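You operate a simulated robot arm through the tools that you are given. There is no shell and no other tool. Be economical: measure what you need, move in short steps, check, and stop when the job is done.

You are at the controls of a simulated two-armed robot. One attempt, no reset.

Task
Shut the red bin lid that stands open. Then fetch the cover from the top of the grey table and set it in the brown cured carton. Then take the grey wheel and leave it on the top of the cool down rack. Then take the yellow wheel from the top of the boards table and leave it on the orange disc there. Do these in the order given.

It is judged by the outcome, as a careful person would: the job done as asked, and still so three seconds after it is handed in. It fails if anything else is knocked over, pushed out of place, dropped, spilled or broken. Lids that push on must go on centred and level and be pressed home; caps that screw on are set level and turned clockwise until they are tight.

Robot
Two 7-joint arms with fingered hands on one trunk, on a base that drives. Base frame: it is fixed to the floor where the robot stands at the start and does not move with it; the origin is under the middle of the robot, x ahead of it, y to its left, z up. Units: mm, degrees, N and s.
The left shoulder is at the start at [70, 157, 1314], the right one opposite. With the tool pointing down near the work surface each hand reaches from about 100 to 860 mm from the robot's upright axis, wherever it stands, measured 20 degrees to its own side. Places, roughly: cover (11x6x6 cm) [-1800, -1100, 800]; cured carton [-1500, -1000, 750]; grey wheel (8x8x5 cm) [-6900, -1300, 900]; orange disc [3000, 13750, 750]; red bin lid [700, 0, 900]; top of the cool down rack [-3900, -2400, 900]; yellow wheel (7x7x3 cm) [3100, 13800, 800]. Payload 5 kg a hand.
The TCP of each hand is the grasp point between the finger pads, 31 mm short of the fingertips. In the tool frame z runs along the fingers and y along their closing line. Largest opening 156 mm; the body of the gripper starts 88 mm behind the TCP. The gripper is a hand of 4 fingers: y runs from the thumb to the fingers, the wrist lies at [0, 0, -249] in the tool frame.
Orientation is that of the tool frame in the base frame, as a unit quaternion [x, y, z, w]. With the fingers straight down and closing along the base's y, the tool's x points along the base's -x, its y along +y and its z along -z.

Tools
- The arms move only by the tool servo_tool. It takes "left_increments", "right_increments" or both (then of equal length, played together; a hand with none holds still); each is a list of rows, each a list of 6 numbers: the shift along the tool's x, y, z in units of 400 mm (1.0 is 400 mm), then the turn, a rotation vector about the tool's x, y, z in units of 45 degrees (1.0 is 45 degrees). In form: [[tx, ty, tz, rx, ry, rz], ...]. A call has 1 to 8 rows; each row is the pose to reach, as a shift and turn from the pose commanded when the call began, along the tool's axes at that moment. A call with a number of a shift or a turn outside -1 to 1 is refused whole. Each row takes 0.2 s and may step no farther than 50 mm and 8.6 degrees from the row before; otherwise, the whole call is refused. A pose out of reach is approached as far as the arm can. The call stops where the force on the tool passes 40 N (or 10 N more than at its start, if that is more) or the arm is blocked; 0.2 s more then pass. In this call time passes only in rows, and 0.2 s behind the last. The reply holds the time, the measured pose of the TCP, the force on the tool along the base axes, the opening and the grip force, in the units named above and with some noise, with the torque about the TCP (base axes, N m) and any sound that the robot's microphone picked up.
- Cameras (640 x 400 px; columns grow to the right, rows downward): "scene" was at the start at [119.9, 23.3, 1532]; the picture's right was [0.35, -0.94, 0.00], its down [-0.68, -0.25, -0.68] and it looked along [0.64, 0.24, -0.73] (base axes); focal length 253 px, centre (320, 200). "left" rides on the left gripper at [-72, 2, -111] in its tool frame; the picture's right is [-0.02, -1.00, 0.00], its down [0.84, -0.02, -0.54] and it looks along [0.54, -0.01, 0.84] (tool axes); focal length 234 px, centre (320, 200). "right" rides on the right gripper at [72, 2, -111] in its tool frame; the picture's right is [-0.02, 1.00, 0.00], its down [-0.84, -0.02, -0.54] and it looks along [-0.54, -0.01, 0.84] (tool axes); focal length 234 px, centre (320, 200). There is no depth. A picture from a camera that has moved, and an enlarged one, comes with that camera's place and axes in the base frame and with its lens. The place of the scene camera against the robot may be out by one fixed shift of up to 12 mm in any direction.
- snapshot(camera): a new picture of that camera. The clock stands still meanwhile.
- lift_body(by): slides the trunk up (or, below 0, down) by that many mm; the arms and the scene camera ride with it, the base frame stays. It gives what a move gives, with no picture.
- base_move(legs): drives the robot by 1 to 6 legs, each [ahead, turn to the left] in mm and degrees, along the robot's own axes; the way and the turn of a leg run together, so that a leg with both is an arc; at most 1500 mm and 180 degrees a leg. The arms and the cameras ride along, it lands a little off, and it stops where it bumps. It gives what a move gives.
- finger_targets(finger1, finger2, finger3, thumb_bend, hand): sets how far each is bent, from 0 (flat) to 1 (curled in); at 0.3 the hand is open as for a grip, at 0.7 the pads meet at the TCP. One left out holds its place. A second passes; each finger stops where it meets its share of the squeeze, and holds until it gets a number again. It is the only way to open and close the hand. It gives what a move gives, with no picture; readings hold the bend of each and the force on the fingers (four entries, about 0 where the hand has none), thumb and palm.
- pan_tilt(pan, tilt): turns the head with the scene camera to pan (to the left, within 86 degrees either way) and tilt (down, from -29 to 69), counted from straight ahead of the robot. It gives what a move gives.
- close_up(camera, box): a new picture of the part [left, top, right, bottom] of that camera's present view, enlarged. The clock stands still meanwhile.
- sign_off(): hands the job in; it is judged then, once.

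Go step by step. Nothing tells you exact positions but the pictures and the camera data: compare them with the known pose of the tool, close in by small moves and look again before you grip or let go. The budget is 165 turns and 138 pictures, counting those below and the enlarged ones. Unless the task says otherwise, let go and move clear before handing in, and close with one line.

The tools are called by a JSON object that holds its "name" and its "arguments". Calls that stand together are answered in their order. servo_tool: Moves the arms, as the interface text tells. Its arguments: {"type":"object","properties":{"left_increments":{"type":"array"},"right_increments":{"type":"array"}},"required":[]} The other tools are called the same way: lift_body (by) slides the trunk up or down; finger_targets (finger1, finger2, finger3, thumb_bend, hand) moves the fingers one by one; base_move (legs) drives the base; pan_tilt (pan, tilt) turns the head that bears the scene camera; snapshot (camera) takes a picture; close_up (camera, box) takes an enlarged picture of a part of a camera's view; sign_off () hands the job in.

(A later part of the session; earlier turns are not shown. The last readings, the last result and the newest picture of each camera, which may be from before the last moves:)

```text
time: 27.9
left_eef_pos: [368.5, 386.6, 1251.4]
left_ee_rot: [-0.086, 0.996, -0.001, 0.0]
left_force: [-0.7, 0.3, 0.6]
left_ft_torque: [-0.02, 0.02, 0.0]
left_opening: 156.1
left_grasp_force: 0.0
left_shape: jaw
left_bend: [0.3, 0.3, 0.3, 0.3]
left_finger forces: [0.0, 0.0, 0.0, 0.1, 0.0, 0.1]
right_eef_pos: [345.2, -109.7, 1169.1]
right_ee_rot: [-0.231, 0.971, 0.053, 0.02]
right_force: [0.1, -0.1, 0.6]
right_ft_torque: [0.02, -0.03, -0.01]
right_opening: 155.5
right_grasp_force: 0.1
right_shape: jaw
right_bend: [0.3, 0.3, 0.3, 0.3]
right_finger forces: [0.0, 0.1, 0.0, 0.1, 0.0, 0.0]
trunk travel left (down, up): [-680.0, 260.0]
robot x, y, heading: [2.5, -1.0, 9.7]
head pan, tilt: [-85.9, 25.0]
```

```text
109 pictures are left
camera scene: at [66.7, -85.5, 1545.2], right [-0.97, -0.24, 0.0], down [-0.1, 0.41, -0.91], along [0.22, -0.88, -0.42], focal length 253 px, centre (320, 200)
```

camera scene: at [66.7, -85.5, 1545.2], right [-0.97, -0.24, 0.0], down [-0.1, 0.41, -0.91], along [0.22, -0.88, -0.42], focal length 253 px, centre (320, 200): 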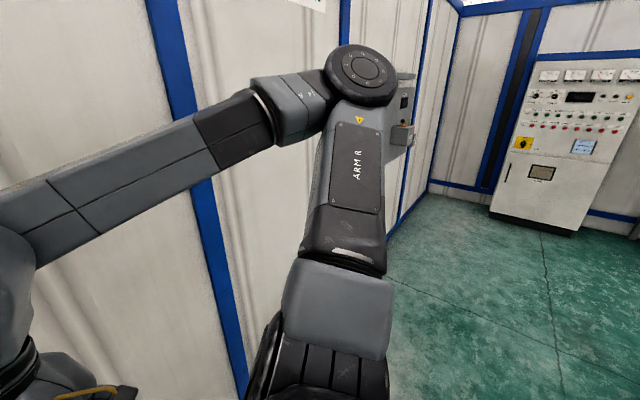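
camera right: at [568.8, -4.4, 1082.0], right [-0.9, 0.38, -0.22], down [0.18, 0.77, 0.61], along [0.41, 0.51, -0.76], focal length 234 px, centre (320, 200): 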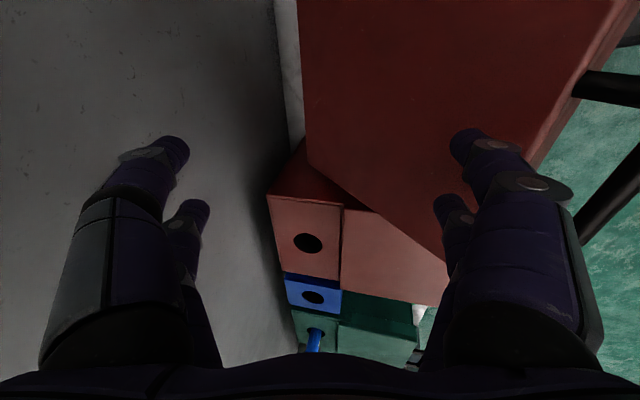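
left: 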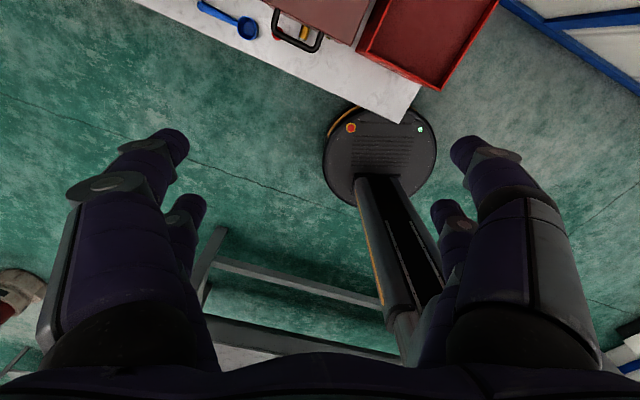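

{"name": "pan_tilt", "arguments": {"pan": 86, "tilt": 25}}

{"name": "snapshot", "arguments": {"camera": "scene"}}

```text
time: 30.4
left_eef_pos: [368.5, 388.0, 1251.7]
left_ee_rot: [-0.087, 0.996, -0.002, -0.002]
left_force: [1.1, -0.5, 0.3]
left_ft_torque: [-0.01, -0.02, 0.0]
left_opening: 155.9
left_grasp_force: 0.1
left_shape: jaw
left_bend: [0.3, 0.3, 0.3, 0.3]
left_finger forces: [0.0, 0.0, 0.0, 0.1, 0.0, 0.0]
right_eef_pos: [344.0, -109.4, 1166.6]
right_ee_rot: [-0.231, 0.971, 0.053, 0.02]
right_force: [-0.9, 0.7, 0.1]
right_ft_torque: [0.02, -0.01, -0.01]
right_opening: 155.9
right_grasp_force: 0.0
right_shape: jaw
right_bend: [0.3, 0.3, 0.3, 0.3]
right_finger forces: [0.0, 0.0, 0.0, 0.0, 0.0, 0.0]
trunk travel left (down, up): [-680.0, 260.0]
robot x, y, heading: [-1.1, 1.4, 9.8]
head pan, tilt: [85.9, 25.0]
```

```text
108 pictures are left
camera scene: at [35.4, 95.6, 1545.2], right [0.99, 0.1, 0.0], down [0.04, -0.42, -0.91], along [-0.09, 0.9, -0.42], focal length 253 px, centre (320, 200)
```

scene: 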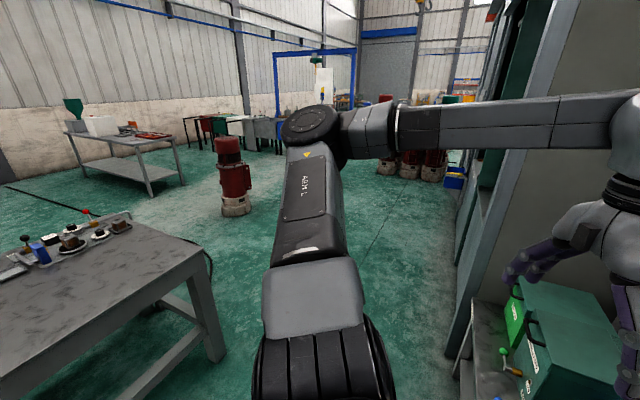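

The right side is open floor (the wall runs behind the bench), while a table stands at left behind me. I'll turn right toward the cover and look.

{"name": "base_move", "arguments": {"legs": [[0, -155]]}}

{"name": "pan_tilt", "arguments": {"pan": 0, "tilt": 20}}

{"name": "snapshot", "arguments": {"camera": "scene"}}

```text
time: 34.5
left_eef_pos: [411.8, -314.6, 1253.2]
left_ee_rot: [0.619, 0.786, -0.009, 0.0]
left_force: [0.8, 1.1, 0.8]
left_ft_torque: [-0.09, 0.09, -0.02]
left_opening: 156.1
left_grasp_force: 0.0
left_shape: jaw
left_bend: [0.3, 0.3, 0.3, 0.3]
left_finger forces: [0.1, 0.0, 0.0, 0.0, 0.1, 0.0]
right_eef_pos: [-93.9, -322.3, 1169.9]
right_ee_rot: [0.5, 0.865, 0.006, 0.037]
right_force: [0.9, 0.8, 0.9]
right_ft_torque: [-0.1, 0.06, 0.02]
right_opening: 155.9
right_grasp_force: 0.0
right_shape: jaw
right_bend: [0.3, 0.3, 0.3, 0.3]
right_finger forces: [0.1, 0.1, 0.1, 0.1, 0.0, 0.0]
trunk travel left (down, up): [-680.0, 260.0]
robot x, y, heading: [-11.0, 22.5, -73.1]
head pan, tilt: [85.9, 25.0]
stopped in leg 1: the robot was blocked; the commanded pose is now the measured one
```

```text
time: 36.1
left_eef_pos: [405.3, -319.2, 1253.6]
left_ee_rot: [0.619, 0.786, -0.006, 0.0]
left_force: [0.6, 0.3, 0.6]
left_ft_torque: [0.04, 0.03, 0.0]
left_opening: 156.3
left_grasp_force: 0.1
left_shape: jaw
left_bend: [0.3, 0.3, 0.3, 0.3]
left_finger forces: [0.0, 0.0, 0.0, 0.0, 0.0, 0.0]
right_eef_pos: [-99.1, -328.2, 1169.0]
right_ee_rot: [0.5, 0.865, 0.008, 0.04]
right_force: [-0.2, -1.5, 0.1]
right_ft_torque: [-0.04, 0.01, -0.04]
right_opening: 156.2
right_grasp_force: 0.1
right_shape: jaw
right_bend: [0.3, 0.3, 0.3, 0.3]
right_finger forces: [0.0, 0.0, 0.1, 0.0, 0.0, 0.1]
trunk travel left (down, up): [-680.0, 260.0]
robot x, y, heading: [-12.8, 23.2, -73.4]
head pan, tilt: [0.0, 20.0]
```

```text
107 pictures are left
camera scene: at [27.7, -118.0, 1553.3], right [-0.96, -0.29, 0.0], down [-0.1, 0.33, -0.94], along [0.27, -0.9, -0.34], focal length 253 px, centre (320, 200)
```

scene: 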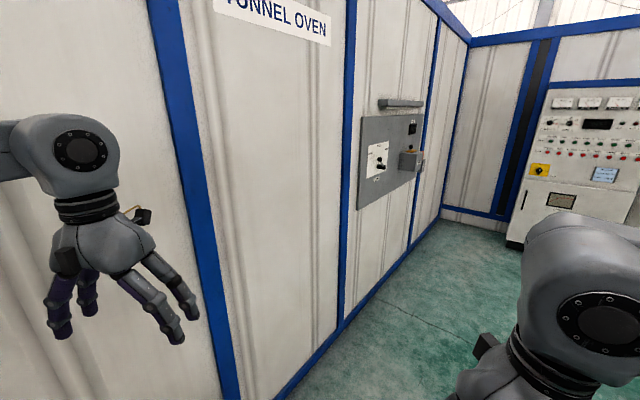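

The turn was blocked part-way. I'll look to the left side to see what the robot touched.

{"name": "pan_tilt", "arguments": {"pan": 80, "tilt": 45}}

{"name": "snapshot", "arguments": {"camera": "scene"}}

{"name": "pan_tilt", "arguments": {"pan": -86, "tilt": 35}}

{"name": "snapshot", "arguments": {"camera": "scene"}}

```text
time: 37.7
left_eef_pos: [404.4, -319.8, 1253.4]
left_ee_rot: [0.618, 0.786, -0.005, 0.0]
left_force: [0.3, -0.6, 0.1]
left_ft_torque: [0.0, 0.01, -0.01]
left_opening: 155.8
left_grasp_force: 0.1
left_shape: jaw
left_bend: [0.3, 0.3, 0.3, 0.3]
left_finger forces: [0.1, 0.1, 0.1, 0.1, 0.0, 0.1]
right_eef_pos: [-101.0, -331.0, 1167.7]
right_ee_rot: [0.499, 0.866, 0.008, 0.04]
right_force: [-0.1, -0.7, 0.2]
right_ft_torque: [0.0, 0.01, -0.04]
right_opening: 156.2
right_grasp_force: 0.1
right_shape: jaw
right_bend: [0.3, 0.3, 0.3, 0.3]
right_finger forces: [0.0, 0.0, 0.1, 0.1, 0.1, 0.0]
trunk travel left (down, up): [-680.0, 260.0]
robot x, y, heading: [-11.1, 27.1, -73.0]
head pan, tilt: [80.0, 45.0]
```

```text
106 pictures are left
camera scene: at [79.7, -20.2, 1514.6], right [0.12, -0.99, 0.0], down [-0.7, -0.08, -0.71], along [0.7, 0.08, -0.71], focal length 253 px, centre (320, 200)
```

scene: 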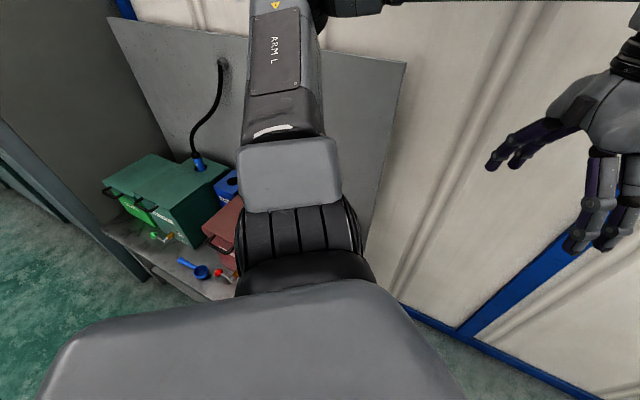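

```text
time: 40.2
left_eef_pos: [403.9, -320.8, 1253.4]
left_ee_rot: [0.62, 0.785, -0.005, 0.0]
left_force: [0.0, 1.0, 1.4]
left_ft_torque: [0.01, -0.01, 0.01]
left_opening: 156.0
left_grasp_force: 0.0
left_shape: jaw
left_bend: [0.3, 0.3, 0.3, 0.3]
left_finger forces: [0.1, 0.0, 0.0, 0.1, 0.0, 0.0]
right_eef_pos: [-100.5, -329.9, 1167.7]
right_ee_rot: [0.499, 0.866, 0.008, 0.04]
right_force: [0.2, 0.4, -0.2]
right_ft_torque: [0.02, 0.02, 0.02]
right_opening: 156.0
right_grasp_force: 0.1
right_shape: jaw
right_bend: [0.3, 0.3, 0.3, 0.3]
right_finger forces: [0.0, 0.1, 0.0, 0.0, 0.0, 0.1]
trunk travel left (down, up): [-680.0, 260.0]
robot x, y, heading: [-6.6, 23.1, -73.2]
head pan, tilt: [-85.9, 35.0]
```

```text
105 pictures are left
camera scene: at [-83.1, -61.4, 1529.4], right [-0.36, 0.93, 0.0], down [0.54, 0.21, -0.82], along [-0.76, -0.29, -0.57], focal length 253 px, centre (320, 200)
```

scene: 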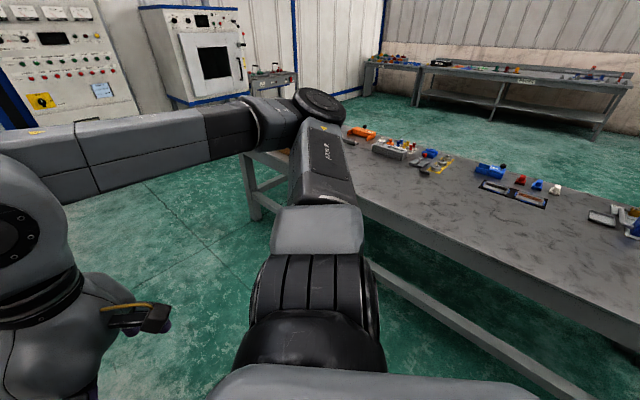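

The left elbow met the oven wall; the workbench behind is at a lower height than the elbows. I'll turn back, reverse a little away from the wall, then turn along the aisle.

{"name": "base_move", "arguments": {"legs": [[0, 48], [-300, 0], [0, -90]]}}

{"name": "pan_tilt", "arguments": {"pan": -40, "tilt": 25}}

{"name": "snapshot", "arguments": {"camera": "scene"}}

```text
time: 48.3
left_eef_pos: [-241.6, -381.8, 1253.2]
left_ee_rot: [0.881, 0.474, -0.006, -0.002]
left_force: [-0.1, 0.3, 0.8]
left_ft_torque: [-0.01, 0.01, 0.02]
left_opening: 155.9
left_grasp_force: 0.1
left_shape: jaw
left_bend: [0.3, 0.3, 0.3, 0.3]
left_finger forces: [0.1, 0.1, 0.0, 0.0, 0.1, 0.0]
right_eef_pos: [-592.5, -20.8, 1169.1]
right_ee_rot: [0.803, 0.595, -0.009, 0.038]
right_force: [-0.1, -0.2, 0.7]
right_ft_torque: [0.0, 0.0, 0.0]
right_opening: 156.0
right_grasp_force: 0.0
right_shape: jaw
right_bend: [0.3, 0.3, 0.3, 0.3]
right_finger forces: [0.0, 0.0, 0.1, 0.1, 0.0, 0.0]
trunk travel left (down, up): [-680.0, 260.0]
robot x, y, heading: [-271.8, 156.5, -120.1]
head pan, tilt: [-85.9, 35.0]
```

```text
time: 49.4
left_eef_pos: [-242.0, -380.5, 1253.4]
left_ee_rot: [0.881, 0.474, -0.005, -0.002]
left_force: [0.3, 0.3, 0.2]
left_ft_torque: [0.01, 0.02, -0.01]
left_opening: 156.0
left_grasp_force: 0.1
left_shape: jaw
left_bend: [0.3, 0.3, 0.3, 0.3]
left_finger forces: [0.1, 0.0, 0.0, 0.0, 0.0, 0.0]
right_eef_pos: [-592.5, -20.1, 1167.2]
right_ee_rot: [0.803, 0.595, -0.009, 0.039]
right_force: [0.3, 0.9, 0.0]
right_ft_torque: [-0.02, -0.01, 0.01]
right_opening: 155.8
right_grasp_force: 0.1
right_shape: jaw
right_bend: [0.3, 0.3, 0.3, 0.3]
right_finger forces: [0.1, 0.0, 0.0, 0.0, 0.0, 0.1]
trunk travel left (down, up): [-680.0, 260.0]
robot x, y, heading: [-272.6, 151.6, -119.9]
head pan, tilt: [-40.0, 25.0]
```

```text
104 pictures are left
camera scene: at [-389.3, 75.6, 1545.2], right [-0.34, 0.94, 0.0], down [0.4, 0.14, -0.91], along [-0.85, -0.31, -0.42], focal length 253 px, centre (320, 200)
```

scene: 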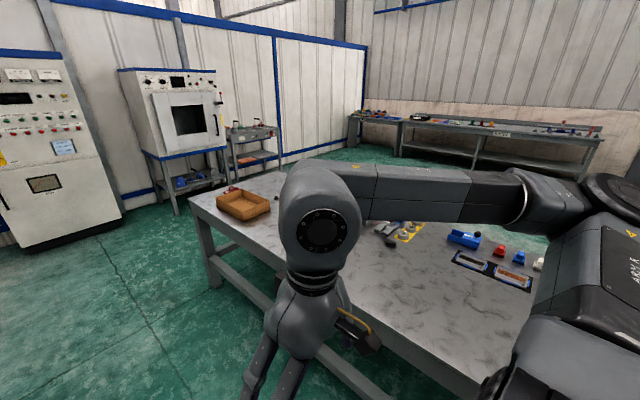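

I see the brown carton at the far end of the grey bench. My heading already points along the aisle beside it, so I drive straight ahead and look.

{"name": "base_move", "arguments": {"legs": [[1400, 0]]}}

{"name": "pan_tilt", "arguments": {"pan": -80, "tilt": 40}}

{"name": "snapshot", "arguments": {"camera": "scene"}}

```text
time: 56.3
left_eef_pos: [-916.2, -1583.2, 1252.5]
left_ee_rot: [0.876, 0.482, -0.005, -0.002]
left_force: [-0.2, 0.3, -0.1]
left_ft_torque: [-0.02, 0.0, 0.03]
left_opening: 156.0
left_grasp_force: 0.1
left_shape: jaw
left_bend: [0.3, 0.3, 0.3, 0.3]
left_finger forces: [0.1, 0.0, 0.0, 0.1, 0.0, 0.1]
right_eef_pos: [-1273.7, -1228.4, 1167.6]
right_ee_rot: [0.798, 0.601, -0.008, 0.039]
right_force: [0.1, -0.2, -0.1]
right_ft_torque: [0.01, -0.03, 0.01]
right_opening: 155.9
right_grasp_force: 0.0
right_shape: jaw
right_bend: [0.3, 0.3, 0.3, 0.3]
right_finger forces: [0.0, 0.0, 0.1, 0.0, 0.0, 0.0]
trunk travel left (down, up): [-680.0, 260.0]
robot x, y, heading: [-954.9, -1046.9, -119.1]
head pan, tilt: [-40.0, 25.0]
```

```text
time: 57.4
left_eef_pos: [-916.3, -1583.1, 1252.9]
left_ee_rot: [0.877, 0.481, -0.005, -0.002]
left_force: [-0.3, 0.2, -0.4]
left_ft_torque: [0.01, 0.01, 0.01]
left_opening: 156.0
left_grasp_force: 0.1
left_shape: jaw
left_bend: [0.3, 0.3, 0.3, 0.3]
left_finger forces: [0.0, 0.0, 0.0, 0.0, 0.0, 0.0]
right_eef_pos: [-1274.2, -1227.3, 1167.5]
right_ee_rot: [0.798, 0.602, -0.009, 0.039]
right_force: [-0.1, -1.0, 0.6]
right_ft_torque: [0.02, 0.02, -0.03]
right_opening: 156.1
right_grasp_force: 0.0
right_shape: jaw
right_bend: [0.3, 0.3, 0.3, 0.3]
right_finger forces: [0.1, 0.1, 0.0, 0.0, 0.0, 0.1]
trunk travel left (down, up): [-680.0, 260.0]
robot x, y, heading: [-956.9, -1047.0, -119.2]
head pan, tilt: [-80.0, 40.0]
```

```text
103 pictures are left
camera scene: at [-1065.6, -1069.2, 1521.9], right [0.33, 0.94, 0.0], down [0.61, -0.21, -0.77], along [-0.72, 0.25, -0.64], focal length 253 px, centre (320, 200)
```

scene: 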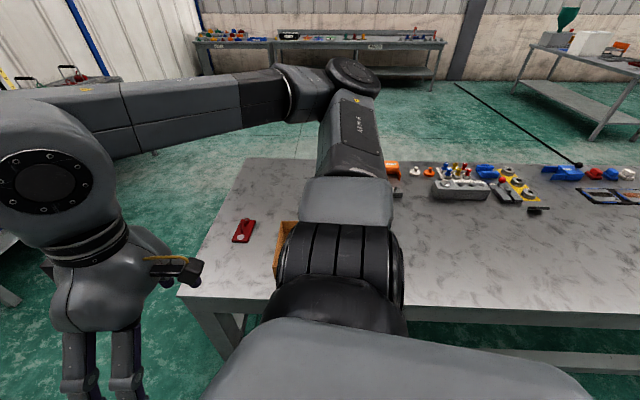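

The red piece at about (-1798,-1130) is the cover and the brown carton is hidden behind my arm, right of it. I'll move closer and face the bench square on.

{"name": "base_move", "arguments": {"legs": [[0, -33.6], [300, 0], [0, -48.6]]}}

{"name": "pan_tilt", "arguments": {"pan": 0, "tilt": 50}}

{"name": "snapshot", "arguments": {"camera": "scene"}}

```text
time: 63.2
left_eef_pos: [-1742.0, -1300.5, 1253.2]
left_ee_rot: [0.977, -0.214, -0.002, -0.005]
left_force: [0.1, -0.4, 0.0]
left_ft_torque: [0.01, 0.0, 0.01]
left_opening: 156.1
left_grasp_force: 0.0
left_shape: jaw
left_bend: [0.3, 0.3, 0.3, 0.3]
left_finger forces: [0.0, 0.1, 0.1, 0.1, 0.1, 0.0]
right_eef_pos: [-1436.9, -898.4, 1168.9]
right_ee_rot: [0.997, -0.072, -0.033, 0.024]
right_force: [0.7, 0.3, 0.1]
right_ft_torque: [0.03, -0.03, 0.01]
right_opening: 155.9
right_grasp_force: 0.0
right_shape: jaw
right_bend: [0.3, 0.3, 0.3, 0.3]
right_finger forces: [0.0, 0.1, 0.1, 0.0, 0.0, 0.1]
trunk travel left (down, up): [-680.0, 260.0]
robot x, y, heading: [-1216.5, -1187.0, 158.6]
head pan, tilt: [-80.0, 40.0]
```

```text
time: 64.8
left_eef_pos: [-1740.9, -1299.9, 1253.7]
left_ee_rot: [0.977, -0.215, -0.003, -0.005]
left_force: [0.1, 0.5, -0.3]
left_ft_torque: [0.0, 0.01, 0.02]
left_opening: 156.1
left_grasp_force: 0.1
left_shape: jaw
left_bend: [0.3, 0.3, 0.3, 0.3]
left_finger forces: [0.0, 0.0, 0.1, 0.0, 0.1, 0.0]
right_eef_pos: [-1437.6, -897.5, 1167.5]
right_ee_rot: [0.997, -0.072, -0.032, 0.024]
right_force: [0.3, 0.1, 0.1]
right_ft_torque: [0.02, -0.02, -0.01]
right_opening: 156.0
right_grasp_force: 0.1
right_shape: jaw
right_bend: [0.3, 0.3, 0.3, 0.3]
right_finger forces: [0.1, 0.0, 0.0, 0.1, 0.1, 0.1]
trunk travel left (down, up): [-680.0, 260.0]
robot x, y, heading: [-1214.0, -1184.7, 158.6]
head pan, tilt: [0.0, 50.0]
```

```text
102 pictures are left
camera scene: at [-1339.5, -1146.4, 1507.7], right [0.36, 0.93, 0.0], down [0.71, -0.28, -0.64], along [-0.6, 0.23, -0.77], focal length 253 px, centre (320, 200)
```

scene: 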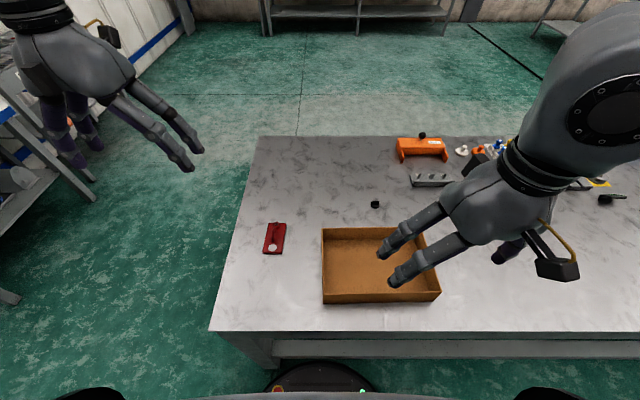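

{"name": "close_up", "arguments": {"camera": "scene", "box": [230, 120, 480, 320]}}

{"name": "close_up", "arguments": {"camera": "scene", "box": [240, 205, 310, 270]}}

```text
2.00 times, centred on (355, 220) of scene
camera zoom: at [-1339.5, -1146.4, 1507.7], right [0.36, 0.93, 0.0], down [0.71, -0.28, -0.64], along [-0.6, 0.23, -0.77], focal length 506 px, centre (250, 160)
```

zoom: 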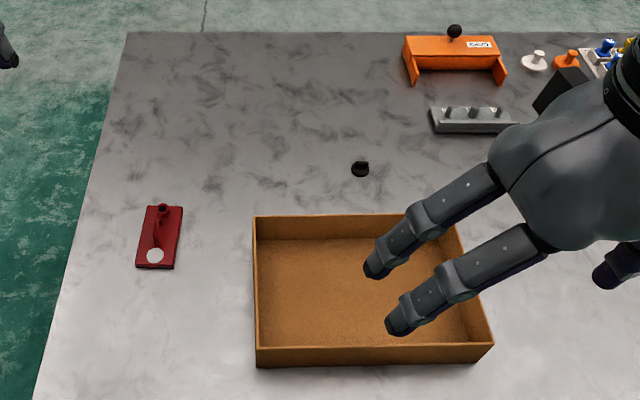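

```text
6.15 times, centred on (275, 238) of scene
camera zoom: at [-1339.5, -1146.4, 1507.7], right [0.36, 0.93, 0.0], down [0.71, -0.28, -0.64], along [-0.6, 0.23, -0.77], focal length 1556 px, centre (597, -31)
```

zoom: 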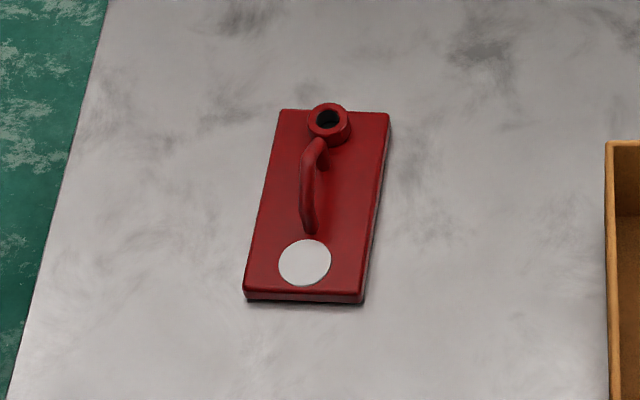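

The red plate with a handle is the cover, its long side pointing away from me. I'll bring the left hand over it, move the right hand aside, and lower the trunk.

{"name": "servo_tool", "arguments": {"left_increments": [[-0.065, -0.065, 0, 0, 0, -0.02], [-0.13, -0.13, 0, 0, 0, -0.04], [-0.2, -0.195, 0, 0, 0, -0.06], [-0.26, -0.26, 0, 0, 0, -0.076], [-0.325, -0.324, 0, 0, 0, -0.076]], "right_increments": [[0.04, -0.075, 0, 0, 0, 0], [0.08, -0.15, 0, 0, 0, 0], [0.12, -0.225, 0, 0, 0, 0], [0.16, -0.3, 0, 0, 0, 0], [0.2, -0.375, 0, 0, 0, 0]]}}

{"name": "lift_body", "arguments": {"by": -200}}

{"name": "snapshot", "arguments": {"camera": "left"}}

{"name": "snapshot", "arguments": {"camera": "scene"}}

```text
time: 66.0
left_eef_pos: [-1805.8, -1123.9, 1259.7]
left_ee_rot: [0.983, -0.184, -0.003, -0.005]
left_force: [0.4, -0.7, -0.1]
left_ft_torque: [-0.06, 0.0, 0.0]
left_opening: 156.0
left_grasp_force: 0.0
left_shape: jaw
left_bend: [0.3, 0.3, 0.3, 0.3]
left_finger forces: [0.0, 0.1, 0.1, 0.0, 0.0, 0.0]
right_eef_pos: [-1335.1, -757.5, 1153.8]
right_ee_rot: [0.997, -0.071, -0.031, 0.025]
right_force: [0.2, 1.1, 0.1]
right_ft_torque: [-0.04, 0.02, 0.02]
right_opening: 155.9
right_grasp_force: 0.0
right_shape: jaw
right_bend: [0.3, 0.3, 0.3, 0.3]
right_finger forces: [0.1, 0.1, 0.0, 0.1, 0.0, 0.0]
right hand out of reach, approached as far as the arm can: row 1, 2, 3, 4
trunk travel left (down, up): [-680.0, 260.0]
robot x, y, heading: [-1217.5, -1190.2, 158.8]
head pan, tilt: [0.0, 50.0]
```

```text
time: 68.1
left_eef_pos: [-1806.0, -1127.4, 1057.9]
left_ee_rot: [0.983, -0.184, -0.001, -0.005]
left_force: [0.1, 0.5, -0.2]
left_ft_torque: [0.05, 0.0, 0.0]
left_opening: 156.2
left_grasp_force: 0.2
left_shape: jaw
left_bend: [0.3, 0.3, 0.3, 0.3]
left_finger forces: [0.1, 0.1, 0.0, 0.1, 0.0, 0.0]
right_eef_pos: [-1336.9, -759.9, 954.7]
right_ee_rot: [0.997, -0.072, -0.032, 0.025]
right_force: [0.5, -0.5, 0.6]
right_ft_torque: [-0.01, -0.01, 0.02]
right_opening: 155.8
right_grasp_force: 0.2
right_shape: jaw
right_bend: [0.3, 0.3, 0.3, 0.3]
right_finger forces: [0.0, 0.1, 0.0, 0.1, 0.0, 0.0]
trunk travel left (down, up): [-480.0, 460.0]
robot x, y, heading: [-1218.9, -1188.6, 158.4]
head pan, tilt: [0.0, 50.0]
```

```text
99 pictures are left
camera left: at [-1875.0, -1103.7, 1169.7], right [0.34, 0.94, 0.01], down [0.79, -0.29, 0.54], along [0.51, -0.18, -0.84], focal length 234 px, centre (320, 200)
```

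left: 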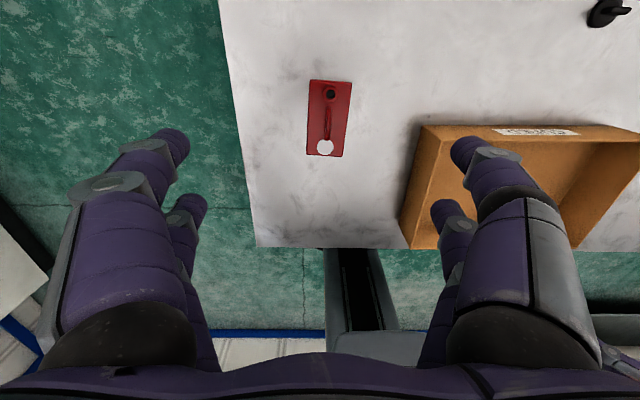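

```text
98 pictures are left
camera scene: at [-1339.3, -1146.3, 1307.7], right [0.36, 0.93, 0.0], down [0.71, -0.28, -0.64], along [-0.6, 0.23, -0.77], focal length 253 px, centre (320, 200)
```

scene: 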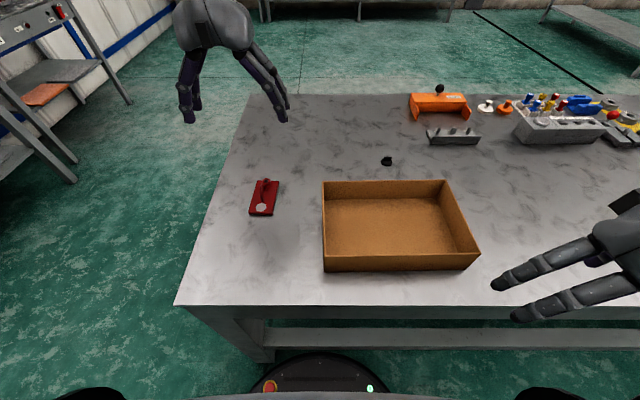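

The cover sits on the table at about (-1788,-1122, 805). I'll lower the left hand and look again.

{"name": "servo_tool", "arguments": {"left_increments": [[0.012, -0.011, 0.09, 0, 0, 0], [0.024, -0.022, 0.18, 0, 0, 0], [0.036, -0.033, 0.275, 0, 0, 0]]}}

{"name": "snapshot", "arguments": {"camera": "left"}}

{"name": "close_up", "arguments": {"camera": "scene", "box": [190, 90, 350, 250]}}

```text
time: 68.9
left_eef_pos: [-1791.3, -1115.8, 946.8]
left_ee_rot: [0.983, -0.185, -0.002, -0.004]
left_force: [-1.5, 0.0, 0.2]
left_ft_torque: [-0.01, -0.05, -0.03]
left_opening: 156.0
left_grasp_force: 0.1
left_shape: jaw
left_bend: [0.3, 0.3, 0.3, 0.3]
left_finger forces: [0.0, 0.1, 0.0, 0.0, 0.0, 0.1]
right_eef_pos: [-1336.4, -758.9, 954.1]
right_ee_rot: [0.997, -0.071, -0.032, 0.025]
right_force: [-0.2, 0.8, -0.2]
right_ft_torque: [-0.01, -0.02, 0.0]
right_opening: 155.8
right_grasp_force: 0.2
right_shape: jaw
right_bend: [0.3, 0.3, 0.3, 0.3]
right_finger forces: [0.0, 0.1, 0.0, 0.1, 0.1, 0.0]
trunk travel left (down, up): [-480.0, 460.0]
robot x, y, heading: [-1216.2, -1183.8, 158.7]
head pan, tilt: [0.0, 50.0]
```

```text
97 pictures are left
camera left: at [-1859.3, -1092.8, 1059.0], right [0.34, 0.94, 0.01], down [0.79, -0.29, 0.54], along [0.51, -0.18, -0.84], focal length 234 px, centre (320, 200)
```

left: 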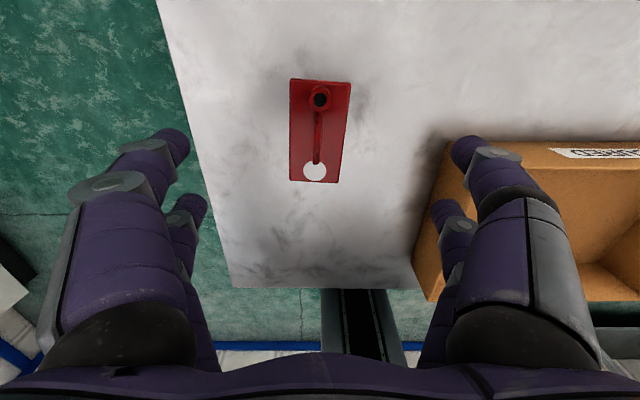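

```text
2.50 times, centred on (270, 170) of scene
camera zoom: at [-1340.3, -1145.9, 1307.6], right [0.36, 0.93, 0.0], down [0.71, -0.28, -0.64], along [-0.6, 0.23, -0.77], focal length 632 px, centre (445, 275)
```

zoom: 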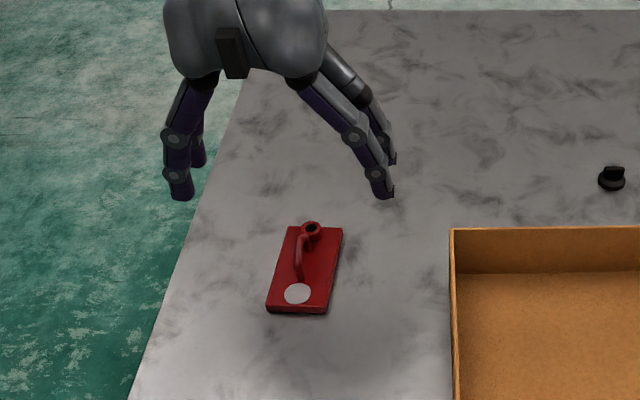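

The hand is centred on the cover within a few mm. I'll go lower, aiming to grip the handle, and look before closing.

{"name": "servo_tool", "arguments": {"left_increments": [[0.008, 0.0, 0.07, 0, 0, 0], [0.015, 0.004, 0.14, 0, 0, 0], [0.015, 0.004, 0.21, 0, 0, 0]]}}

{"name": "snapshot", "arguments": {"camera": "left"}}

{"name": "close_up", "arguments": {"camera": "scene", "box": [200, 110, 340, 230]}}

```text
time: 69.7
left_eef_pos: [-1785.8, -1119.5, 862.2]
left_ee_rot: [0.983, -0.184, -0.002, -0.006]
left_force: [0.6, -0.5, -0.6]
left_ft_torque: [-0.03, -0.01, 0.02]
left_opening: 156.0
left_grasp_force: 0.1
left_shape: jaw
left_bend: [0.3, 0.3, 0.3, 0.3]
left_finger forces: [0.0, 0.0, 0.0, 0.0, 0.0, 0.0]
right_eef_pos: [-1337.6, -760.3, 954.3]
right_ee_rot: [0.997, -0.071, -0.031, 0.024]
right_force: [-0.3, -0.3, -0.2]
right_ft_torque: [0.02, -0.03, 0.01]
right_opening: 156.0
right_grasp_force: 0.1
right_shape: jaw
right_bend: [0.3, 0.3, 0.3, 0.3]
right_finger forces: [0.1, 0.0, 0.1, 0.0, 0.1, 0.0]
trunk travel left (down, up): [-480.0, 460.0]
robot x, y, heading: [-1217.0, -1187.6, 158.6]
head pan, tilt: [0.0, 50.0]
```

```text
95 pictures are left
camera left: at [-1854.4, -1096.5, 973.6], right [0.34, 0.94, 0.01], down [0.79, -0.29, 0.54], along [0.51, -0.18, -0.84], focal length 234 px, centre (320, 200)
```

left: 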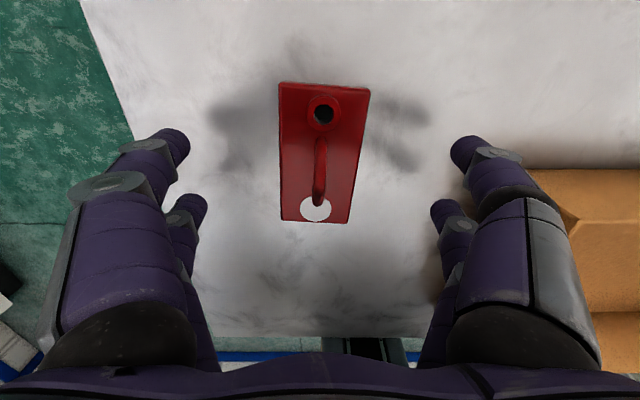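

```text
3.33 times, centred on (270, 170) of scene
camera zoom: at [-1340.5, -1146.1, 1307.6], right [0.36, 0.93, 0.0], down [0.71, -0.28, -0.64], along [-0.6, 0.23, -0.77], focal length 843 px, centre (487, 300)
```

zoom: 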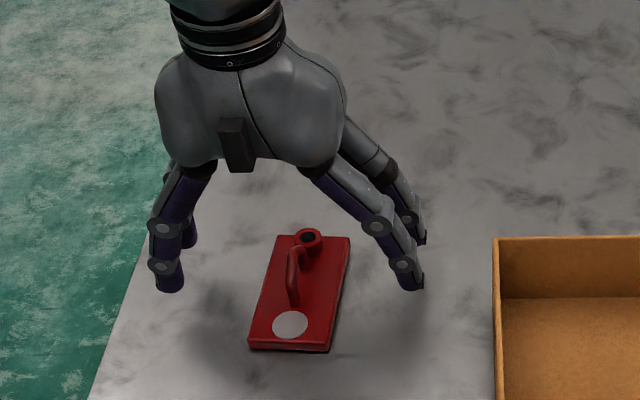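

The handle and spout run along the plate's middle. I'll shift 8 mm toward the spout so both finger pairs hold something, descend, and close gently.

{"name": "servo_tool", "arguments": {"left_increments": [[-0.02, 0, 0.02, 0, 0, 0], [-0.02, 0, 0.045, 0, 0, 0]]}}

{"name": "finger_targets", "arguments": {"hand": "left", "finger1": 0.72, "finger2": 0.72, "finger3": 0.72, "thumb_bend": 0.72}}

{"name": "snapshot", "arguments": {"camera": "left"}}

```text
time: 70.3
left_eef_pos: [-1792.9, -1117.9, 844.3]
left_ee_rot: [0.983, -0.185, -0.002, -0.005]
left_force: [-0.3, -0.3, -0.3]
left_ft_torque: [-0.01, 0.01, 0.01]
left_opening: 156.0
left_grasp_force: 0.0
left_shape: jaw
left_bend: [0.3, 0.3, 0.3, 0.3]
left_finger forces: [0.0, 0.0, 0.0, 0.1, 0.1, 0.0]
right_eef_pos: [-1336.5, -760.8, 956.3]
right_ee_rot: [0.997, -0.071, -0.032, 0.024]
right_force: [-0.3, -0.3, 0.1]
right_ft_torque: [0.02, 0.02, 0.02]
right_opening: 156.0
right_grasp_force: 0.0
right_shape: jaw
right_bend: [0.3, 0.3, 0.3, 0.3]
right_finger forces: [0.0, 0.0, 0.0, 0.0, 0.0, 0.0]
trunk travel left (down, up): [-480.0, 460.0]
robot x, y, heading: [-1215.1, -1186.3, 158.6]
head pan, tilt: [0.0, 50.0]
```

```text
time: 71.3
left_eef_pos: [-1793.0, -1116.2, 847.7]
left_ee_rot: [0.983, -0.186, -0.004, -0.005]
left_force: [-2.8, 3.4, 15.0]
left_ft_torque: [-0.45, 0.19, -0.09]
left_opening: 40.2
left_grasp_force: 34.8
left_shape: fingers
left_bend: [0.59, 0.58, 0.6, 0.65]
left_finger forces: [18.8, 24.8, 12.3, 0.1, 14.3, 0.1]
right_eef_pos: [-1334.7, -761.1, 954.5]
right_ee_rot: [0.997, -0.071, -0.032, 0.024]
right_force: [0.4, 0.0, -0.1]
right_ft_torque: [-0.03, 0.0, -0.01]
right_opening: 156.2
right_grasp_force: 0.2
right_shape: jaw
right_bend: [0.3, 0.3, 0.3, 0.3]
right_finger forces: [0.0, 0.1, 0.0, 0.1, 0.0, 0.0]
trunk travel left (down, up): [-480.0, 460.0]
robot x, y, heading: [-1216.0, -1188.5, 158.7]
head pan, tilt: [0.0, 50.0]
```

```text
93 pictures are left
camera left: at [-1860.6, -1093.6, 958.9], right [0.34, 0.94, 0.01], down [0.79, -0.29, 0.54], along [0.51, -0.17, -0.84], focal length 234 px, centre (320, 200)
```

left: 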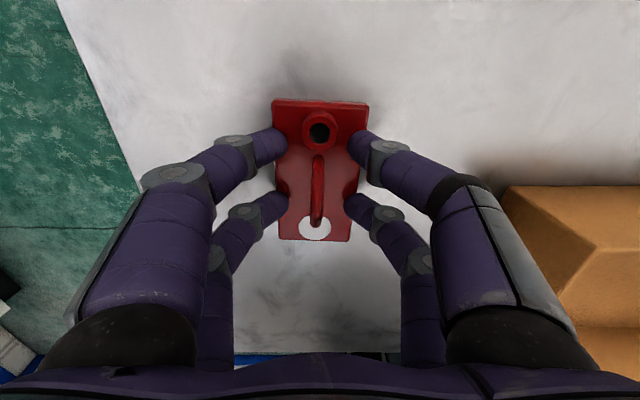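

The tips are pressing on top of the plate rather than on the handle. I'll open a bit, rise 14 mm, and close again.

{"name": "finger_targets", "arguments": {"hand": "left", "finger1": 0.5, "finger2": 0.5, "finger3": 0.5, "thumb_bend": 0.5}}

{"name": "servo_tool", "arguments": {"left_increments": [[0, 0, -0.035, 0, 0, 0]]}}

{"name": "finger_targets", "arguments": {"hand": "left", "finger1": 0.75, "finger2": 0.75, "finger3": 0.75, "thumb_bend": 0.75}}

{"name": "snapshot", "arguments": {"camera": "left"}}

```text
time: 72.3
left_eef_pos: [-1792.7, -1117.3, 845.4]
left_ee_rot: [0.983, -0.184, -0.003, -0.005]
left_force: [-0.3, -0.3, -0.5]
left_ft_torque: [0.03, -0.03, -0.01]
left_opening: 80.2
left_grasp_force: 0.1
left_shape: fingers
left_bend: [0.5, 0.5, 0.5, 0.5]
left_finger forces: [0.1, 0.0, 0.1, 0.0, 0.1, 0.1]
right_eef_pos: [-1336.3, -761.2, 954.9]
right_ee_rot: [0.997, -0.071, -0.033, 0.024]
right_force: [0.5, 0.3, -0.5]
right_ft_torque: [0.0, -0.01, -0.01]
right_opening: 155.9
right_grasp_force: 0.1
right_shape: jaw
right_bend: [0.3, 0.3, 0.3, 0.3]
right_finger forces: [0.0, 0.0, 0.0, 0.1, 0.1, 0.1]
trunk travel left (down, up): [-480.0, 460.0]
robot x, y, heading: [-1219.5, -1190.2, 158.8]
head pan, tilt: [0.0, 50.0]
```

```text
time: 72.7
left_eef_pos: [-1791.4, -1119.3, 860.8]
left_ee_rot: [0.983, -0.184, -0.003, -0.004]
left_force: [0.1, 0.1, -0.5]
left_ft_torque: [0.01, -0.01, -0.01]
left_opening: 80.3
left_grasp_force: 0.0
left_shape: fingers
left_bend: [0.5, 0.5, 0.5, 0.5]
left_finger forces: [0.0, 0.1, 0.1, 0.0, 0.1, 0.0]
right_eef_pos: [-1335.1, -761.1, 954.2]
right_ee_rot: [0.997, -0.072, -0.032, 0.024]
right_force: [0.6, -0.2, 0.4]
right_ft_torque: [-0.03, 0.0, -0.03]
right_opening: 156.1
right_grasp_force: 0.1
right_shape: jaw
right_bend: [0.3, 0.3, 0.3, 0.3]
right_finger forces: [0.1, 0.0, 0.0, 0.0, 0.0, 0.0]
trunk travel left (down, up): [-480.0, 460.0]
robot x, y, heading: [-1215.7, -1184.1, 158.6]
head pan, tilt: [0.0, 50.0]
```

```text
time: 73.7
left_eef_pos: [-1792.6, -1118.4, 859.9]
left_ee_rot: [0.983, -0.185, -0.002, -0.006]
left_force: [0.4, 0.0, -0.1]
left_ft_torque: [0.0, 0.03, 0.02]
left_opening: 0.0
left_grasp_force: 8.1
left_shape: fingers
left_bend: [0.73, 0.72, 0.72, 0.73]
left_finger forces: [0.0, 7.6, 7.8, 0.0, 0.1, 0.0]
right_eef_pos: [-1335.9, -760.5, 954.7]
right_ee_rot: [0.997, -0.072, -0.033, 0.024]
right_force: [-0.5, 0.5, 0.3]
right_ft_torque: [-0.01, 0.02, -0.03]
right_opening: 156.0
right_grasp_force: 0.0
right_shape: jaw
right_bend: [0.3, 0.3, 0.3, 0.3]
right_finger forces: [0.0, 0.0, 0.0, 0.1, 0.0, 0.0]
trunk travel left (down, up): [-480.0, 460.0]
robot x, y, heading: [-1214.0, -1188.1, 159.0]
head pan, tilt: [0.0, 50.0]
```

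```text
92 pictures are left
camera left: at [-1860.9, -1096.2, 970.6], right [0.34, 0.94, 0.01], down [0.79, -0.29, 0.54], along [0.51, -0.18, -0.84], focal length 234 px, centre (320, 200)
```

left: 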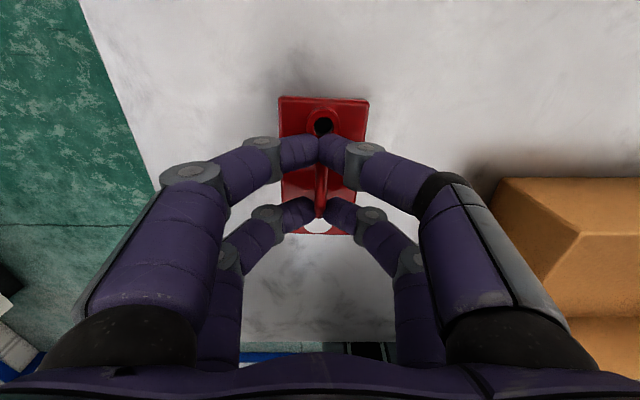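

The pads met just above the handle. I'll open to a small gap, go down over the handle, and close again.

{"name": "finger_targets", "arguments": {"hand": "left", "finger1": 0.64, "finger2": 0.64, "finger3": 0.64, "thumb_bend": 0.64}}

{"name": "servo_tool", "arguments": {"left_increments": [[0.015, 0, 0.02, 0, 0, 0], [0.015, 0, 0.045, 0, 0, 0]]}}

{"name": "snapshot", "arguments": {"camera": "left"}}

{"name": "close_up", "arguments": {"camera": "scene", "box": [210, 130, 320, 230]}}

```text
time: 74.7
left_eef_pos: [-1793.6, -1118.4, 860.2]
left_ee_rot: [0.983, -0.184, -0.003, -0.005]
left_force: [-0.4, 0.3, 0.6]
left_ft_torque: [-0.02, 0.02, -0.04]
left_opening: 25.6
left_grasp_force: 0.1
left_shape: fingers
left_bend: [0.64, 0.64, 0.64, 0.64]
left_finger forces: [0.0, 0.0, 0.0, 0.0, 0.1, 0.0]
right_eef_pos: [-1337.7, -760.9, 955.1]
right_ee_rot: [0.997, -0.071, -0.033, 0.024]
right_force: [0.0, -0.6, -0.2]
right_ft_torque: [0.01, -0.02, 0.0]
right_opening: 155.9
right_grasp_force: 0.1
right_shape: jaw
right_bend: [0.3, 0.3, 0.3, 0.3]
right_finger forces: [0.1, 0.0, 0.0, 0.1, 0.1, 0.0]
trunk travel left (down, up): [-480.0, 460.0]
robot x, y, heading: [-1212.3, -1189.9, 158.7]
head pan, tilt: [0.0, 50.0]
```

```text
time: 75.3
left_eef_pos: [-1786.5, -1119.4, 848.3]
left_ee_rot: [0.983, -0.183, -0.007, -0.005]
left_force: [0.4, -6.1, 34.2]
left_ft_torque: [-0.69, -0.35, -0.05]
left_opening: 26.0
left_grasp_force: 16.9
left_shape: fingers
left_bend: [0.64, 0.63, 0.64, 0.64]
left_finger forces: [8.6, 17.2, 7.5, 0.0, 0.3, 0.0]
right_eef_pos: [-1334.2, -762.0, 956.3]
right_ee_rot: [0.997, -0.071, -0.034, 0.024]
right_force: [-0.1, 1.3, 0.3]
right_ft_torque: [0.0, -0.01, 0.03]
right_opening: 156.0
right_grasp_force: 0.1
right_shape: jaw
right_bend: [0.3, 0.3, 0.3, 0.3]
right_finger forces: [0.0, 0.0, 0.0, 0.0, 0.1, 0.0]
trunk travel left (down, up): [-480.0, 460.0]
robot x, y, heading: [-1217.0, -1189.7, 158.8]
head pan, tilt: [0.0, 50.0]
```

```text
91 pictures are left
camera left: at [-1852.6, -1097.6, 959.5], right [0.34, 0.94, 0.01], down [0.79, -0.29, 0.53], along [0.5, -0.17, -0.85], focal length 234 px, centre (320, 200)
```

left: 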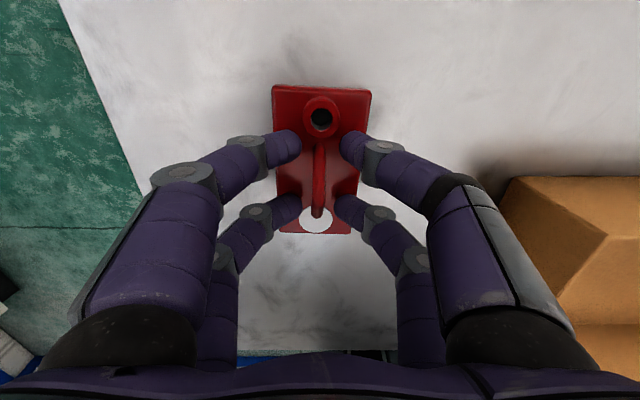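

```text
4.00 times, centred on (265, 180) of scene
camera zoom: at [-1335.8, -1147.6, 1308.8], right [0.36, 0.93, 0.0], down [0.71, -0.28, -0.65], along [-0.6, 0.23, -0.76], focal length 1012 px, centre (540, 280)
```

zoom: 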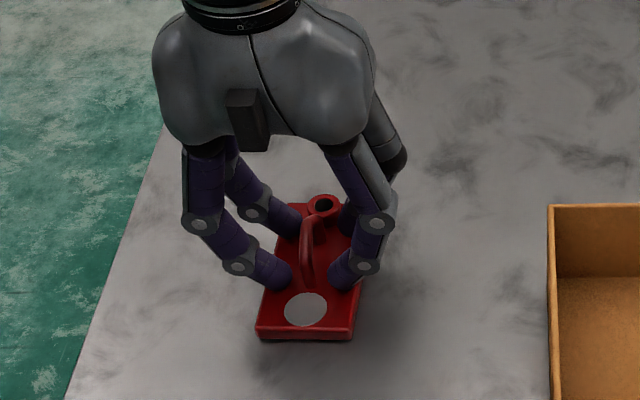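

The tips now sit on the plate on both sides of the handle. I'll ease up 4 mm and close on the handle.

{"name": "servo_tool", "arguments": {"left_increments": [[0, 0, -0.012, 0, 0, 0]]}}

{"name": "finger_targets", "arguments": {"hand": "left", "finger1": 0.8, "finger2": 0.8, "finger3": 0.8, "thumb_bend": 0.8}}

{"name": "snapshot", "arguments": {"camera": "left"}}

```text
time: 75.7
left_eef_pos: [-1784.6, -1120.6, 847.5]
left_ee_rot: [0.983, -0.185, -0.002, -0.004]
left_force: [-0.8, -0.9, 16.2]
left_ft_torque: [-0.15, -0.14, -0.02]
left_opening: 26.2
left_grasp_force: 7.6
left_shape: fingers
left_bend: [0.64, 0.64, 0.64, 0.64]
left_finger forces: [3.7, 7.2, 4.1, 0.0, 1.4, 0.0]
right_eef_pos: [-1335.1, -759.8, 955.2]
right_ee_rot: [0.997, -0.071, -0.033, 0.024]
right_force: [-0.1, -0.6, -0.6]
right_ft_torque: [-0.02, 0.0, 0.0]
right_opening: 155.9
right_grasp_force: 0.1
right_shape: jaw
right_bend: [0.3, 0.3, 0.3, 0.3]
right_finger forces: [0.0, 0.0, 0.1, 0.0, 0.0, 0.1]
trunk travel left (down, up): [-480.0, 460.0]
robot x, y, heading: [-1219.4, -1186.3, 158.8]
head pan, tilt: [0.0, 50.0]
```

```text
time: 76.7
left_eef_pos: [-1786.7, -1121.0, 847.4]
left_ee_rot: [0.983, -0.185, -0.003, -0.005]
left_force: [0.8, -0.6, -2.9]
left_ft_torque: [0.04, 0.01, -0.02]
left_opening: 4.4
left_grasp_force: 23.8
left_shape: fingers
left_bend: [0.73, 0.72, 0.72, 0.73]
left_finger forces: [12.7, 11.3, 9.5, 0.0, 14.1, 0.0]
right_eef_pos: [-1337.1, -759.5, 955.5]
right_ee_rot: [0.997, -0.072, -0.033, 0.025]
right_force: [0.1, -0.5, 1.4]
right_ft_torque: [-0.03, 0.0, 0.01]
right_opening: 156.1
right_grasp_force: 0.0
right_shape: jaw
right_bend: [0.3, 0.3, 0.3, 0.3]
right_finger forces: [0.0, 0.1, 0.0, 0.0, 0.0, 0.0]
trunk travel left (down, up): [-480.0, 460.0]
robot x, y, heading: [-1219.4, -1190.2, 158.6]
head pan, tilt: [0.0, 50.0]
```

```text
89 pictures are left
camera left: at [-1854.8, -1097.9, 958.6], right [0.34, 0.94, 0.01], down [0.79, -0.29, 0.54], along [0.51, -0.18, -0.84], focal length 234 px, centre (320, 200)
```

left: 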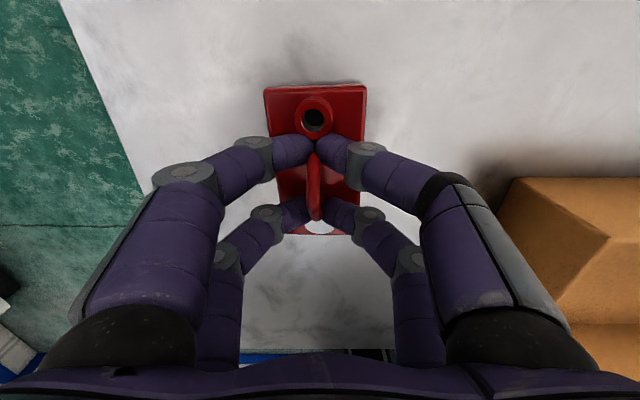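

All four fingers now squeeze the handle. Lift a little and check.

{"name": "servo_tool", "arguments": {"left_increments": [[0, 0, -0.05, 0, 0, 0], [0, 0, -0.12, 0, 0, 0], [0, 0, -0.2, 0, 0, 0], [0, 0, -0.3, 0, 0, 0]]}}

{"name": "snapshot", "arguments": {"camera": "left"}}

{"name": "snapshot", "arguments": {"camera": "scene"}}

```text
time: 77.7
left_eef_pos: [-1784.7, -1121.1, 966.6]
left_ee_rot: [0.983, -0.185, -0.002, -0.005]
left_force: [0.3, 0.5, -2.1]
left_ft_torque: [-0.06, -0.02, -0.01]
left_opening: 4.5
left_grasp_force: 23.9
left_shape: fingers
left_bend: [0.73, 0.72, 0.72, 0.73]
left_finger forces: [12.9, 11.1, 9.4, 0.0, 14.2, 0.0]
right_eef_pos: [-1335.2, -759.5, 955.3]
right_ee_rot: [0.997, -0.071, -0.032, 0.023]
right_force: [1.7, -0.2, 0.3]
right_ft_torque: [0.02, 0.01, -0.01]
right_opening: 156.1
right_grasp_force: 0.1
right_shape: jaw
right_bend: [0.3, 0.3, 0.3, 0.3]
right_finger forces: [0.0, 0.1, 0.0, 0.0, 0.1, 0.0]
trunk travel left (down, up): [-480.0, 460.0]
robot x, y, heading: [-1216.4, -1188.9, 158.7]
head pan, tilt: [0.0, 50.0]
```

```text
88 pictures are left
camera left: at [-1853.0, -1098.2, 1078.6], right [0.34, 0.94, 0.01], down [0.79, -0.29, 0.54], along [0.51, -0.18, -0.84], focal length 234 px, centre (320, 200)
```

left: 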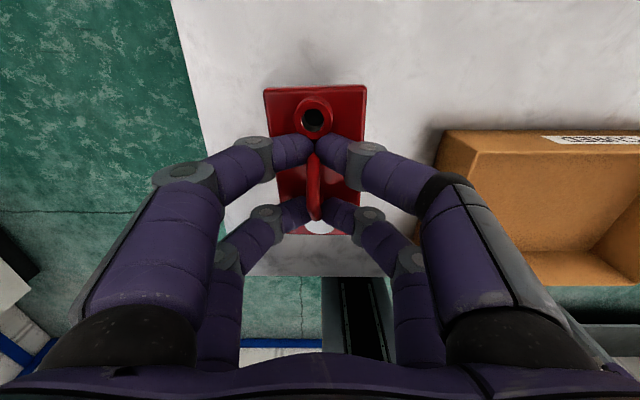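

```text
87 pictures are left
camera scene: at [-1338.5, -1146.2, 1307.7], right [0.36, 0.93, 0.0], down [0.71, -0.28, -0.64], along [-0.6, 0.23, -0.77], focal length 253 px, centre (320, 200)
```

scene: 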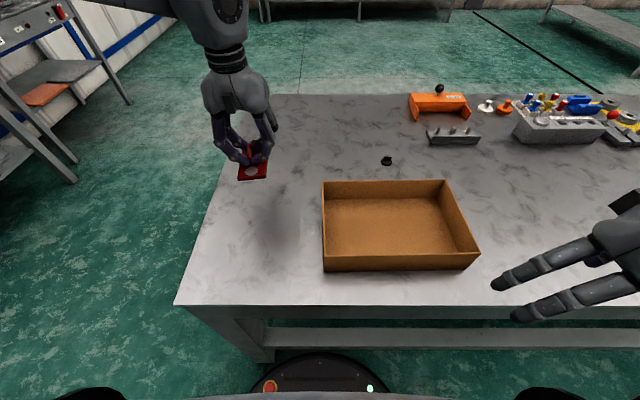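

The cover is held firmly and level. Now I carry it over the carton.

{"name": "servo_tool", "arguments": {"left_increments": [[0.033, -0.095, 0, 0, 0, 0], [0.066, -0.19, 0, 0, 0, 0], [0.1, -0.285, 0, 0, 0, 0], [0.133, -0.38, 0, 0, 0, 0], [0.166, -0.475, 0, 0, 0, 0], [0.2, -0.57, 0, 0, 0, 0], [0.23, -0.66, 0, 0, 0, 0]]}}

{"name": "snapshot", "arguments": {"camera": "scene"}}

{"name": "snapshot", "arguments": {"camera": "left"}}

```text
time: 79.3
left_eef_pos: [-1676.9, -1003.5, 966.6]
left_ee_rot: [0.983, -0.185, -0.003, -0.007]
left_force: [-0.5, -0.2, -3.2]
left_ft_torque: [0.0, -0.02, 0.05]
left_opening: 4.3
left_grasp_force: 24.0
left_shape: fingers
left_bend: [0.73, 0.72, 0.72, 0.73]
left_finger forces: [13.1, 11.2, 9.4, 0.0, 14.4, 0.0]
left hand out of reach, approached as far as the arm can: row 4, 5, 6, 7
right_eef_pos: [-1336.8, -759.9, 956.9]
right_ee_rot: [0.997, -0.072, -0.032, 0.024]
right_force: [0.1, -0.8, 0.9]
right_ft_torque: [0.0, 0.02, 0.0]
right_opening: 155.8
right_grasp_force: 0.2
right_shape: jaw
right_bend: [0.3, 0.3, 0.3, 0.3]
right_finger forces: [0.0, 0.0, 0.0, 0.0, 0.1, 0.1]
trunk travel left (down, up): [-480.0, 460.0]
robot x, y, heading: [-1212.9, -1187.8, 158.5]
head pan, tilt: [0.0, 50.0]
```

```text
86 pictures are left
camera scene: at [-1340.0, -1146.5, 1307.6], right [0.36, 0.93, 0.0], down [0.71, -0.28, -0.64], along [-0.6, 0.23, -0.77], focal length 253 px, centre (320, 200)
```

scene: 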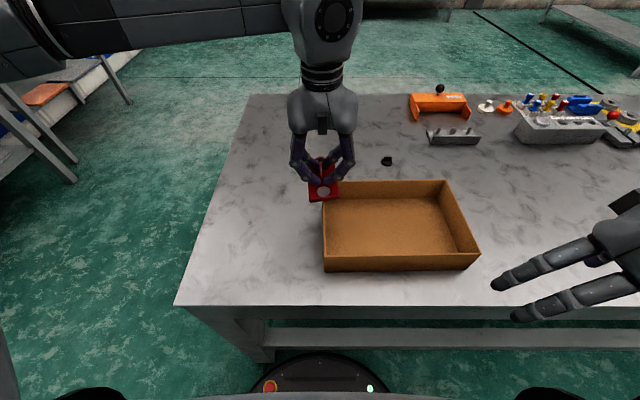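

```text
85 pictures are left
camera left: at [-1745.3, -980.3, 1078.8], right [0.34, 0.94, 0.01], down [0.79, -0.29, 0.54], along [0.51, -0.17, -0.84], focal length 234 px, centre (320, 200)
```

left: 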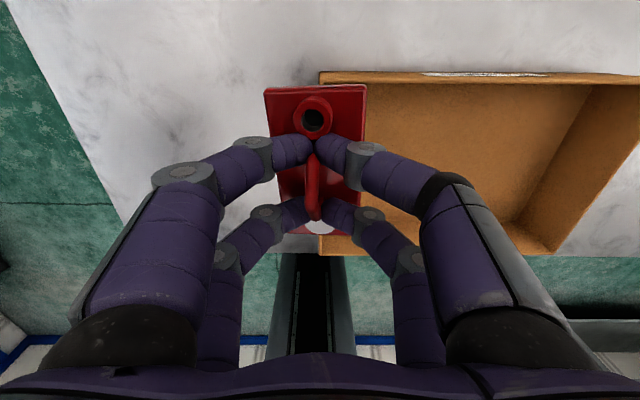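

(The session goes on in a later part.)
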